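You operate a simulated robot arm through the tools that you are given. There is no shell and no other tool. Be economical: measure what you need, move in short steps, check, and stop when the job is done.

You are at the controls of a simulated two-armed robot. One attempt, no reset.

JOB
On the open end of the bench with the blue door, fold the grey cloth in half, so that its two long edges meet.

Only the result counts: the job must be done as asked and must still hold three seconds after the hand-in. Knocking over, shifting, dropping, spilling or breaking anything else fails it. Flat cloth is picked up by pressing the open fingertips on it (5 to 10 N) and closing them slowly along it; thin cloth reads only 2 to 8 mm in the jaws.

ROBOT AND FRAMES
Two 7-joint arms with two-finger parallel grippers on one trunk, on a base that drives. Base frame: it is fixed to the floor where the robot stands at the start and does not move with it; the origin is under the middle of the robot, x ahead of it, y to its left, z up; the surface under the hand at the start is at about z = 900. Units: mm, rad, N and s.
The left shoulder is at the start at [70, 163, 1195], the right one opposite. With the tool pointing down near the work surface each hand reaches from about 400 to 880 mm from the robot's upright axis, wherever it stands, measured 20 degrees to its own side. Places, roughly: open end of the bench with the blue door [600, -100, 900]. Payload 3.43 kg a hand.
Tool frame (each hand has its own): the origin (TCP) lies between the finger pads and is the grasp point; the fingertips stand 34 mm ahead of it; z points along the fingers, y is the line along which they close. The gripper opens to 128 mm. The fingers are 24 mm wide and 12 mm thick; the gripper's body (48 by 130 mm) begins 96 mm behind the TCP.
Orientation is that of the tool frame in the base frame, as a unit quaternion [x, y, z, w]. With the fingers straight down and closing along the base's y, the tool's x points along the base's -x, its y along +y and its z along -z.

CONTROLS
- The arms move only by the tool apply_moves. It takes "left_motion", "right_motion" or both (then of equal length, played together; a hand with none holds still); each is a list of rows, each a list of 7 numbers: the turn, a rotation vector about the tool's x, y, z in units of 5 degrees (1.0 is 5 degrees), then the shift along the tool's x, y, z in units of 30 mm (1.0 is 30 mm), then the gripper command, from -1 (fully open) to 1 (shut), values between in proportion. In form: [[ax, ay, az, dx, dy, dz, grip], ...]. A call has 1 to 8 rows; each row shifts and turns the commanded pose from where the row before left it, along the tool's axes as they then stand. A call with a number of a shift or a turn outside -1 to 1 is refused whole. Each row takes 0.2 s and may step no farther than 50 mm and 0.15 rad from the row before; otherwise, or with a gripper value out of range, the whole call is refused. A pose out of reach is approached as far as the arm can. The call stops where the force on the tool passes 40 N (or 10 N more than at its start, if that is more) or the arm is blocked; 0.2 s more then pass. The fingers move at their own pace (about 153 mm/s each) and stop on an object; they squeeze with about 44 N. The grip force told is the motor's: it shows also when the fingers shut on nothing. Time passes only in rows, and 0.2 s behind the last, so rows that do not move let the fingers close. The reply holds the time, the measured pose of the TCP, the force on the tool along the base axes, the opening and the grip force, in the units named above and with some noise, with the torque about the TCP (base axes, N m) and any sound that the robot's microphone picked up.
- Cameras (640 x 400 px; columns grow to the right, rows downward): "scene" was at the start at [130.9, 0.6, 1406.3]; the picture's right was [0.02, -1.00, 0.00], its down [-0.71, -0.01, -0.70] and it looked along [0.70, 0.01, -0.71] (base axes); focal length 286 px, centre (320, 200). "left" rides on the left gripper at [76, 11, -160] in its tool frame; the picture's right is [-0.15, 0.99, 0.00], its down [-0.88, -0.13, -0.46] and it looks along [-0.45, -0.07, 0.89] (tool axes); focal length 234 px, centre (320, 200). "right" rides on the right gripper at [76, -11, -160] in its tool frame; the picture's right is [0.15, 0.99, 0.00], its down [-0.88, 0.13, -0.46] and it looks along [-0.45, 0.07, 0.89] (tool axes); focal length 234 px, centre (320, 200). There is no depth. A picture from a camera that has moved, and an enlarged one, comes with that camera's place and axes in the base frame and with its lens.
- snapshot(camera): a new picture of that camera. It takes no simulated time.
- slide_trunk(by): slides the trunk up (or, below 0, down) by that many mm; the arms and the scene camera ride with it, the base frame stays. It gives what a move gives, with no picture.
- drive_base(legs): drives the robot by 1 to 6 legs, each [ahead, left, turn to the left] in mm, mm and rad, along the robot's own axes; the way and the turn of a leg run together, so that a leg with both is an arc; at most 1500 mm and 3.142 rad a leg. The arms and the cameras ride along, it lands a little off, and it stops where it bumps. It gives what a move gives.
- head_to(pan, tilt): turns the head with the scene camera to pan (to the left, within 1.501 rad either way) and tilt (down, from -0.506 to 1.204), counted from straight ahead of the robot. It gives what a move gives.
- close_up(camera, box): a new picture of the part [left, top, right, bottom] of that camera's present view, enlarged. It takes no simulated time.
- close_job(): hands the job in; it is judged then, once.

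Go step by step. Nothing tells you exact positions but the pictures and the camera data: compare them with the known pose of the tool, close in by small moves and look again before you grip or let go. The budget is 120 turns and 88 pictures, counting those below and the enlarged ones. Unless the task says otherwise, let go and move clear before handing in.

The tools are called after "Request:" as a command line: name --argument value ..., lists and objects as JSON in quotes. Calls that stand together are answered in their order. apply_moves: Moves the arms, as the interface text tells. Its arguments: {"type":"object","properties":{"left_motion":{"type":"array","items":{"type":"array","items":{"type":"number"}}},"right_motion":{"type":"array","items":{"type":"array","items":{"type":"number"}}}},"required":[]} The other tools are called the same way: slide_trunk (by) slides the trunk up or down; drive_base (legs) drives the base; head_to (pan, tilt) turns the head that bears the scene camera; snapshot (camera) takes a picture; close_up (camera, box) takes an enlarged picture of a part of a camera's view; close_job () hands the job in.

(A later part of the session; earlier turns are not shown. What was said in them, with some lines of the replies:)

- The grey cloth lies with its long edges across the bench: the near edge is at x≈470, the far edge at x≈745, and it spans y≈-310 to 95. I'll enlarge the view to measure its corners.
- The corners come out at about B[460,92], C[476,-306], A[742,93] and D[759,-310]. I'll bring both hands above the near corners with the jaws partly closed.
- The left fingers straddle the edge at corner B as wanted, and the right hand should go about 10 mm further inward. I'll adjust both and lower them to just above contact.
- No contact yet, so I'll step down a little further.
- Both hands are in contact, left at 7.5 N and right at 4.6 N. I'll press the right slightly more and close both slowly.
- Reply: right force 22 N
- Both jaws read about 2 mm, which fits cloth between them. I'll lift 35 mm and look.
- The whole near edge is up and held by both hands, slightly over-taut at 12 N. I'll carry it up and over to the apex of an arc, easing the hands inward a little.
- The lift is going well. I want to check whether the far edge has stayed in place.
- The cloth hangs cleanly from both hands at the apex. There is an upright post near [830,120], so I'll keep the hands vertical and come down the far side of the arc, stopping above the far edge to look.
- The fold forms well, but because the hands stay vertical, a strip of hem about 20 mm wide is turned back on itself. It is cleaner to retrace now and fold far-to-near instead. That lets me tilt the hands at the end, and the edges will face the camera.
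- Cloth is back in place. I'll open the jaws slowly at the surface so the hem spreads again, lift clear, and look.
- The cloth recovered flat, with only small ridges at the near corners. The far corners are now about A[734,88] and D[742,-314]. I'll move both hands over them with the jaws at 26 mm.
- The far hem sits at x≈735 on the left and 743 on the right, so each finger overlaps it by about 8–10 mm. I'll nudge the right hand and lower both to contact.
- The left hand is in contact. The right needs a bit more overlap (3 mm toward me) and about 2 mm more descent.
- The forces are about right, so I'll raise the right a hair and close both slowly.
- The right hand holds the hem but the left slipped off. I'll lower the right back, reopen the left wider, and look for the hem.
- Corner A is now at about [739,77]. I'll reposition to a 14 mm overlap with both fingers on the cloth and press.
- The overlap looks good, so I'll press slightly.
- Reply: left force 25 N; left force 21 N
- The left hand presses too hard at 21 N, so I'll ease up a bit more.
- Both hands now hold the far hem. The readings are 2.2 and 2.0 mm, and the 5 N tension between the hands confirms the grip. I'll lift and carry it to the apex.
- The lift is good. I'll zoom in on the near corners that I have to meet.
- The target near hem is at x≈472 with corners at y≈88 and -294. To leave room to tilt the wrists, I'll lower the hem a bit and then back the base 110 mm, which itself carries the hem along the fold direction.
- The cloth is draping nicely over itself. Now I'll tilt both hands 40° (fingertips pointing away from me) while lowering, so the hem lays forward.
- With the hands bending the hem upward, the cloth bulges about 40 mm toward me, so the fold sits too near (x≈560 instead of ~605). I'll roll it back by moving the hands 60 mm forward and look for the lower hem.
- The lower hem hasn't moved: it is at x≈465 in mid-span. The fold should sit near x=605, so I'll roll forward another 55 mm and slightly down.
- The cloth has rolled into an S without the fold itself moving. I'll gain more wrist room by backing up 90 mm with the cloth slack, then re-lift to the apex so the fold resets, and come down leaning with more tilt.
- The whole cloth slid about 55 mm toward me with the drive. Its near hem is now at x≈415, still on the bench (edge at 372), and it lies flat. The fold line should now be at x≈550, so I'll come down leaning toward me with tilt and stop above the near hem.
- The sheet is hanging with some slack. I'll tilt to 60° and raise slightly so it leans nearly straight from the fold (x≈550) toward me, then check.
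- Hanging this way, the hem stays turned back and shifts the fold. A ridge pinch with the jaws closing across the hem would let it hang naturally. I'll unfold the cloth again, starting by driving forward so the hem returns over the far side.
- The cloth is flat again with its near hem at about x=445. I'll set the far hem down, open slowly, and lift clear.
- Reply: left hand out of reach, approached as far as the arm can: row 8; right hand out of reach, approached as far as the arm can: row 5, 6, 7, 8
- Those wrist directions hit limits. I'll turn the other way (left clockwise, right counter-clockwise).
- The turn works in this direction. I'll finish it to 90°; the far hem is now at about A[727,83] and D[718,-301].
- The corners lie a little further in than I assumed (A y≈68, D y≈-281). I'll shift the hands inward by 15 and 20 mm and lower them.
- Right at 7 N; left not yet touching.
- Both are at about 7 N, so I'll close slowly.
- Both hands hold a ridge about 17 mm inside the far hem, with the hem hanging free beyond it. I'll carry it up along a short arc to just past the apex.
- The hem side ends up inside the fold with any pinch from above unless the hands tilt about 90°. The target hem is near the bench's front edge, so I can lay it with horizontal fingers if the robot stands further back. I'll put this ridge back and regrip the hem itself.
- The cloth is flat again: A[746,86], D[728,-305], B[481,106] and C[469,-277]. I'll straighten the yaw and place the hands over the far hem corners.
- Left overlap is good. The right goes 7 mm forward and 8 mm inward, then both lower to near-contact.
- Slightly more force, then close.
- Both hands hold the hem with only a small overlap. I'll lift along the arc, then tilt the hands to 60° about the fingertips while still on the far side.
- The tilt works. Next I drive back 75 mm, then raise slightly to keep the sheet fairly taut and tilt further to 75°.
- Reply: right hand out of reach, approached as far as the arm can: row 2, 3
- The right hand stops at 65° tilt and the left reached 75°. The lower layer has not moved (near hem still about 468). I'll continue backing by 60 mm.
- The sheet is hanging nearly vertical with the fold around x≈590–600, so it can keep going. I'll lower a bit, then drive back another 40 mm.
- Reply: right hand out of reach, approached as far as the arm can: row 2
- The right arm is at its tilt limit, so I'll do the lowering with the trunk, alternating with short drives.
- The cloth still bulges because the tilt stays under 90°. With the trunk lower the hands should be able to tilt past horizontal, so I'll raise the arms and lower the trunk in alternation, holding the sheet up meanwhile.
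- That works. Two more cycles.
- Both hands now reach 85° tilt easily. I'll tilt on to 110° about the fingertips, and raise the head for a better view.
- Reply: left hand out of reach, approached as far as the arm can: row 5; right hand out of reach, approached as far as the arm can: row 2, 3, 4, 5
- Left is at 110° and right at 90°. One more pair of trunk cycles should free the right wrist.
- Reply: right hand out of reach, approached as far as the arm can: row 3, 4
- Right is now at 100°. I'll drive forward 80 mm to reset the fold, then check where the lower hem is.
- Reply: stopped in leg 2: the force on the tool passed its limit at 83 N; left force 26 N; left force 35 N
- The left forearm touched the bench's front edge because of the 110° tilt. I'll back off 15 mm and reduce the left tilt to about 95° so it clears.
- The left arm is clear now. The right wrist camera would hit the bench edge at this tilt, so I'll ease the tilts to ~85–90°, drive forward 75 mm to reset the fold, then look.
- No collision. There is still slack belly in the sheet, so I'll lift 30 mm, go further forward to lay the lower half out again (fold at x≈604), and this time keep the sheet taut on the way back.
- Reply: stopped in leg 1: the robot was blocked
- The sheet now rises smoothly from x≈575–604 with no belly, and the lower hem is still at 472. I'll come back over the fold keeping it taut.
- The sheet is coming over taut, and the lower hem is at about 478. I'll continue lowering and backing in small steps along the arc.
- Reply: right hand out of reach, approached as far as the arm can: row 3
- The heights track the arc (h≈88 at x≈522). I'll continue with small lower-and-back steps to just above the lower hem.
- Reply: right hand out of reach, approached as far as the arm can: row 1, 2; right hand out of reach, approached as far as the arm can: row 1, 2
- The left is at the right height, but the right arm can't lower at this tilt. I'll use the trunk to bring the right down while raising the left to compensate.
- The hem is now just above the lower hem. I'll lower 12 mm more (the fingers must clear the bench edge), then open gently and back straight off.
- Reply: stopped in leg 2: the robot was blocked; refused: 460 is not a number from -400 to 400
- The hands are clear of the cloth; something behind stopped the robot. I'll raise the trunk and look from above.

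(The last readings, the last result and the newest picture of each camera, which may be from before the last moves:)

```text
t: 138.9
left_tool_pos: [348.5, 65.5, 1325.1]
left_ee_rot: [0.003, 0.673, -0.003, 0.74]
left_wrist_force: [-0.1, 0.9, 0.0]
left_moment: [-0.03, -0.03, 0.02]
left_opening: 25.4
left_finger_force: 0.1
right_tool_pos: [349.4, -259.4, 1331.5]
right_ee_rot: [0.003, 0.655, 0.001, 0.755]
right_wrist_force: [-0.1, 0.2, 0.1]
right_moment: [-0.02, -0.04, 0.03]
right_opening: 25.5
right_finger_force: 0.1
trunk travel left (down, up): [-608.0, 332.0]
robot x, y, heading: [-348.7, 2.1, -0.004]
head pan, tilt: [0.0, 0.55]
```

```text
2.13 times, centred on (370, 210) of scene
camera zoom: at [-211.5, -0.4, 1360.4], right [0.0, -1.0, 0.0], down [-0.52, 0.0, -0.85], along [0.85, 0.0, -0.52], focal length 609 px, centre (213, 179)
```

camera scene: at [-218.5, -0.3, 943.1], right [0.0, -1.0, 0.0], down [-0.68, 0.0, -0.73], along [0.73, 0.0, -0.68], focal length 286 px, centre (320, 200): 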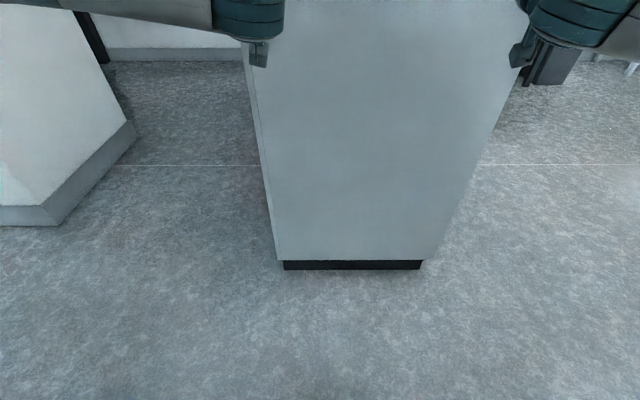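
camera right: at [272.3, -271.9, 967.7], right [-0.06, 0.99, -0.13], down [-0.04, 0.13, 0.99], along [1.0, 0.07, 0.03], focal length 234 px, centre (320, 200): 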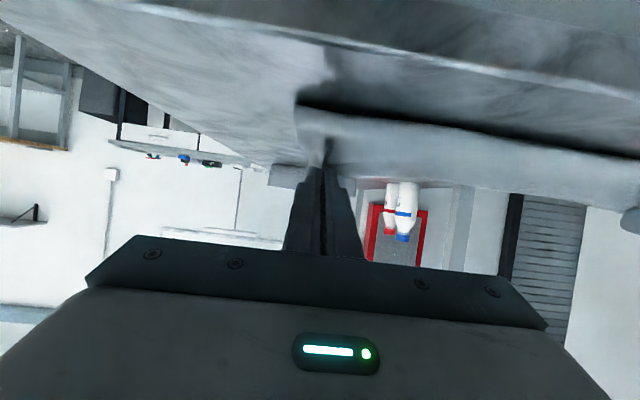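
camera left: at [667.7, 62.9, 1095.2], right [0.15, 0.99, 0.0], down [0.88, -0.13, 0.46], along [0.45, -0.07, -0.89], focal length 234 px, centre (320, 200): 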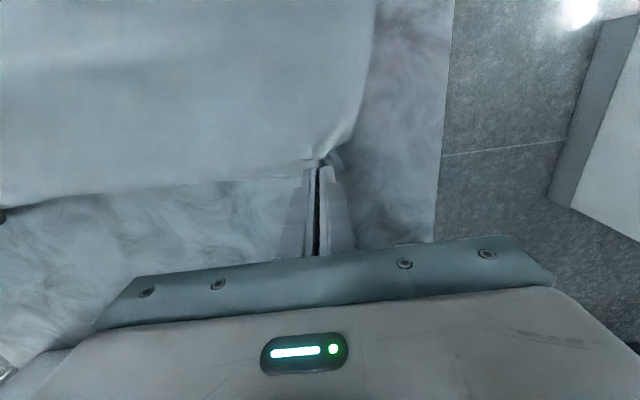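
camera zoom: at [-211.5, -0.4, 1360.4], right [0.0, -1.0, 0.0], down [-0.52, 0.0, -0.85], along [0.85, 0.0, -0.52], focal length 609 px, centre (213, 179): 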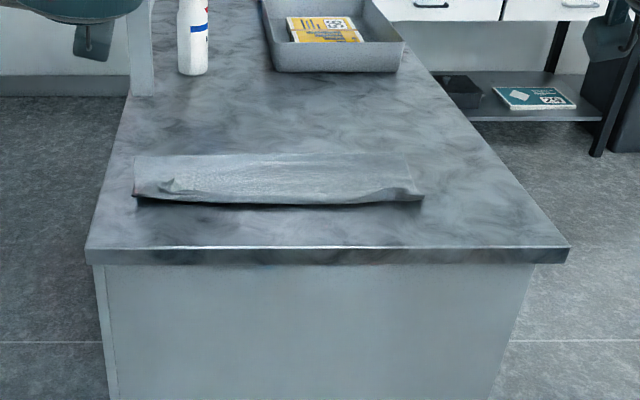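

The cloth now lies folded from x≈465 to 610, with the fold line where it should be. I'll enlarge the front edge to see whether the hem lies flat.

Request:
close_up --camera "scene" --box '[274, 180, 428, 230]'

```text
4.16 times, centred on (351, 205) of scene
camera zoom: at [-211.5, -0.4, 1360.4], right [0.0, -1.0, 0.0], down [-0.52, 0.0, -0.85], along [0.85, 0.0, -0.52], focal length 1187 px, centre (191, 179)
```

zoom: 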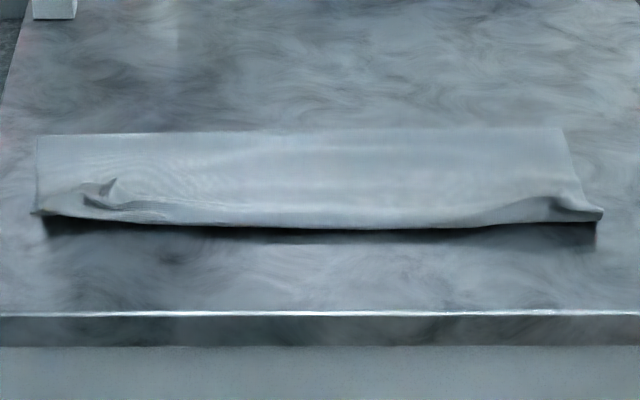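

The fold is in place, but near the left grip a small bit of hem appears turned back. I'll bring the left hand upright over the front for a closer look.

Request:
drive_base --legs '[[130, 0, 0]]'

Request:
apply_moves --left_motion '[[0, 1, 0, 0, 0, 0, 0.9], [0, 1, 0, 0, 0, 0, 0.9], [0, 1, 0, 0, 0, 0, 0.9], [0, 1, 0, 0, 0, 0, 0.9], [0, 1, 0, 0, 0, 0, 0.9], [0, 1, 0, 0, 0, 0, 0.9], [0, 1, 0, 0, 0, 0, 0.9], [0, 1, 0, 0, 0, 0, 0.9]]' --right_motion '[[0, 1, 0, 0, 0, 0, 0.9], [0, 1, 0, 0, 0, 0, 0.9], [0, 1, 0, 0, 0, 0, 0.9], [0, 1, 0, 0, 0, 0, 0.9], [0, 1, 0, 0, 0, 0, 0.9], [0, 1, 0, 0, 0, 0, 0.9], [0, 1, 0, 0, 0, 0, 0.9], [0, 1, 0, 0, 0, 0, 0.9]]'

Request:
apply_moves --left_motion '[[0, 1, 0, 0, 0, 0, 1], [0, 1, 0, 0, 0, 0, 1], [0, 1, 0, 0, 0, 0, 1], [0, 1, 0, 0, 0, 0, 1], [0, 1, 0, 0, 0, 0, 1], [0, 1, 0, 0, 0, 0, 1], [0, 1, 0, 0, 0, 0, 1], [0, 1, 0, 0, 0, 0, 1]]' --right_motion '[[0, 1, 0, 0, 0, 0, 1], [0, 1, 0, 0, 0, 0, 1], [0, 1, 0, 0, 0, 0, 1], [0, 1, 0, 0, 0, 0, 1], [0, 1, 0, 0, 0, 0, 1], [0, 1, 0, 0, 0, 0, 1], [0, 1, 0, 0, 0, 0, 1], [0, 1, 0, 0, 0, 0, 1]]'

Request:
apply_moves --left_motion '[[0, 1, 0, 0, 0, 0, 1], [0, 1, 0, 0, 0, 0, 1], [0, 1, 0, 0, 0, 0, 1], [0, 0, 0, 0, 0, 0, 1]]' --right_motion '[[0, 1, 0, 0, 0, 0, 1], [0, 1, 0, 0, 0, 0, 1], [0, 1, 0, 0, 0, 0, 1], [0, 0.5, 0, 0, 0, 0, 1]]'

```text
t: 140.2
left_tool_pos: [481.5, 66.0, 1326.7]
left_ee_rot: [0.002, 0.673, -0.002, 0.74]
left_wrist_force: [-0.4, -0.4, -0.1]
left_moment: [0.04, 0.01, 0.0]
left_opening: 25.6
left_finger_force: 0.0
right_tool_pos: [483.1, -258.7, 1331.8]
right_ee_rot: [0.003, 0.656, 0.001, 0.755]
right_wrist_force: [0.7, 0.0, 0.4]
right_moment: [0.0, 0.0, -0.01]
right_opening: 25.5
right_finger_force: 0.0
trunk travel left (down, up): [-608.0, 332.0]
robot x, y, heading: [-220.8, 1.4, -0.003]
head pan, tilt: [0.0, 0.55]
```

```text
t: 142.0
left_tool_pos: [481.3, 67.3, 1325.6]
left_ee_rot: [0.004, 0.885, -0.002, 0.465]
left_wrist_force: [0.5, 0.6, -0.1]
left_moment: [-0.01, 0.01, 0.01]
left_opening: 6.2
left_finger_force: 0.1
right_tool_pos: [483.8, -257.8, 1330.9]
right_ee_rot: [0.002, 0.874, 0.002, 0.486]
right_wrist_force: [0.0, 0.7, 0.5]
right_moment: [0.01, 0.01, 0.01]
right_opening: 6.4
right_finger_force: 0.1
trunk travel left (down, up): [-608.0, 332.0]
robot x, y, heading: [-220.9, 0.8, -0.002]
head pan, tilt: [0.0, 0.55]
```

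```text
t: 143.8
left_tool_pos: [483.4, 66.2, 1325.6]
left_ee_rot: [0.004, 0.991, -0.001, 0.133]
left_wrist_force: [-0.6, 0.0, -0.3]
left_moment: [0.0, 0.02, -0.01]
left_opening: 0.1
left_finger_force: 33.2
right_tool_pos: [482.8, -258.7, 1332.1]
right_ee_rot: [0.002, 0.988, 0.003, 0.156]
right_wrist_force: [-0.7, -0.7, -0.5]
right_moment: [0.02, 0.0, 0.0]
right_opening: 0.2
right_finger_force: 33.3
trunk travel left (down, up): [-608.0, 332.0]
robot x, y, heading: [-218.8, 1.7, -0.004]
head pan, tilt: [0.0, 0.55]
```

```text
t: 144.8
left_tool_pos: [473.5, 61.5, 1321.3]
left_ee_rot: [0.01, 1.0, 0.004, 0.027]
left_wrist_force: [-0.9, 0.8, -0.4]
left_moment: [0.0, 0.03, 0.0]
left_opening: 0.1
left_finger_force: 33.0
left hand out of reach, approached as far as the arm can: row 3
right_tool_pos: [481.8, -256.7, 1326.9]
right_ee_rot: [0.0, 1.0, 0.003, 0.01]
right_wrist_force: [0.5, 0.5, -0.4]
right_moment: [0.03, 0.04, 0.0]
right_opening: 0.0
right_finger_force: 33.4
right hand out of reach, approached as far as the arm can: row 4
trunk travel left (down, up): [-608.0, 332.0]
robot x, y, heading: [-219.1, 1.7, -0.002]
head pan, tilt: [0.0, 0.55]
```

Request:
apply_moves --left_motion '[[0, 0.6, 0, 0, 0, 1, 1], [0, 0, 0, 0, 0, 1, 1], [0, 0, 0, 0, 0, 1, 1], [0, 0, 0, 0, 0, 1, 1], [0, 0, 0, 0, 0, 1, 1], [0, 0, 0, 0, 0, 1, 1], [0, 0, 0, 0, 0, 1, 1], [0, 0, 0, -0.5, 0, 0.6, 1]]' --right_motion '[[0, 0.2, 0, 0, 0, 1, 1], [0, 0, 0, 0, 0, 1, 1], [0, 0, 0, 0, 0, 1, 1], [0, 0, 0, 0, 0, 1, 1], [0, 0, 0, 0, 0, 1, 1], [0, 0, 0, 0, 0, 1, 1], [0, 0, 0, 0, 0, 1, 1], [0, 0, 0, 0, 0, 0.6, 1]]'

Request:
snapshot --camera "left"

```text
t: 146.6
left_tool_pos: [480.9, 61.2, 1093.1]
left_ee_rot: [0.003, 1.0, 0.0, -0.023]
left_wrist_force: [-0.1, -0.3, 0.2]
left_moment: [-0.01, 0.02, 0.02]
left_opening: 0.0
left_finger_force: 33.0
right_tool_pos: [480.5, -258.8, 1098.0]
right_ee_rot: [0.002, 1.0, 0.004, -0.005]
right_wrist_force: [0.0, 0.2, -0.2]
right_moment: [0.01, 0.02, 0.0]
right_opening: 0.2
right_finger_force: 32.7
trunk travel left (down, up): [-608.0, 332.0]
robot x, y, heading: [-221.7, -0.9, -0.004]
head pan, tilt: [0.0, 0.55]
```

```text
2 pictures are left
camera left: at [412.6, 74.0, 1256.4], right [0.15, 0.99, -0.01], down [0.9, -0.14, 0.41], along [0.41, -0.07, -0.91], focal length 234 px, centre (320, 200)
```

left: 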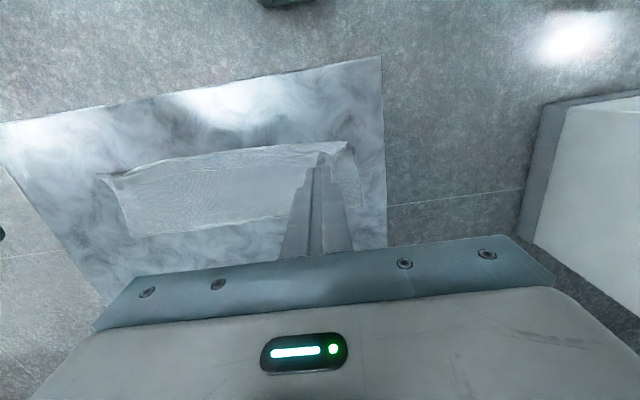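

Request:
close_up --camera "left" --box '[90, 125, 380, 245]'

```text
2.21 times, centred on (235, 185) of left
camera zoom: at [412.6, 74.0, 1256.4], right [0.15, 0.99, -0.01], down [0.9, -0.14, 0.41], along [0.41, -0.07, -0.91], focal length 517 px, centre (508, 233)
```

zoom: 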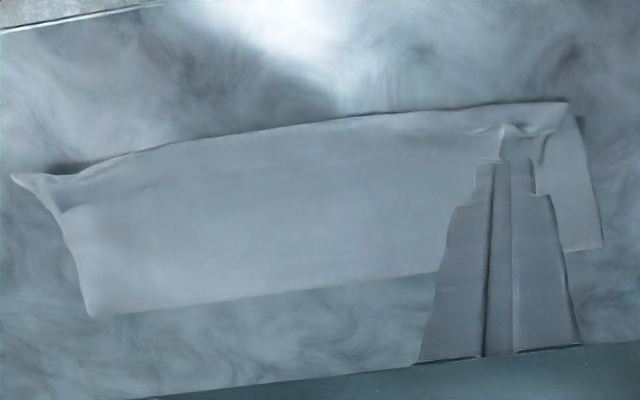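

The cloth lies folded with its long edges together at the front (x≈480), apart from a small pinch mark at each grip corner. Both hands are clear, so I'm handing in.

Request:
close_job

```text
The job is handed in.
```

The grey cloth is folded in half on the open end of the bench, with its long edges together at the front. It has small turned-back creases (about 15 to 25 mm) near each front corner where it was gripped.

The folded cloth lies from about x = 475 to x = 610. The last view from above showed the front edge smooth between the corners. The lower edge is hidden under the upper one there, so I judged the match from its earlier position, good to about 10 mm.

- **Cloth position:** the cloth slid around during the attempts, and its front edge is now about 10–20 mm further in from the bench front than at the start.
- **Contacts:** the left arm touched the bench's front edge once at about 83 N. The robot was also blocked twice: once driving forward at the bench, and once backing up, by something behind it that I did not see.

I saw nothing on the bench knocked over or moved. I did not look behind the robot.
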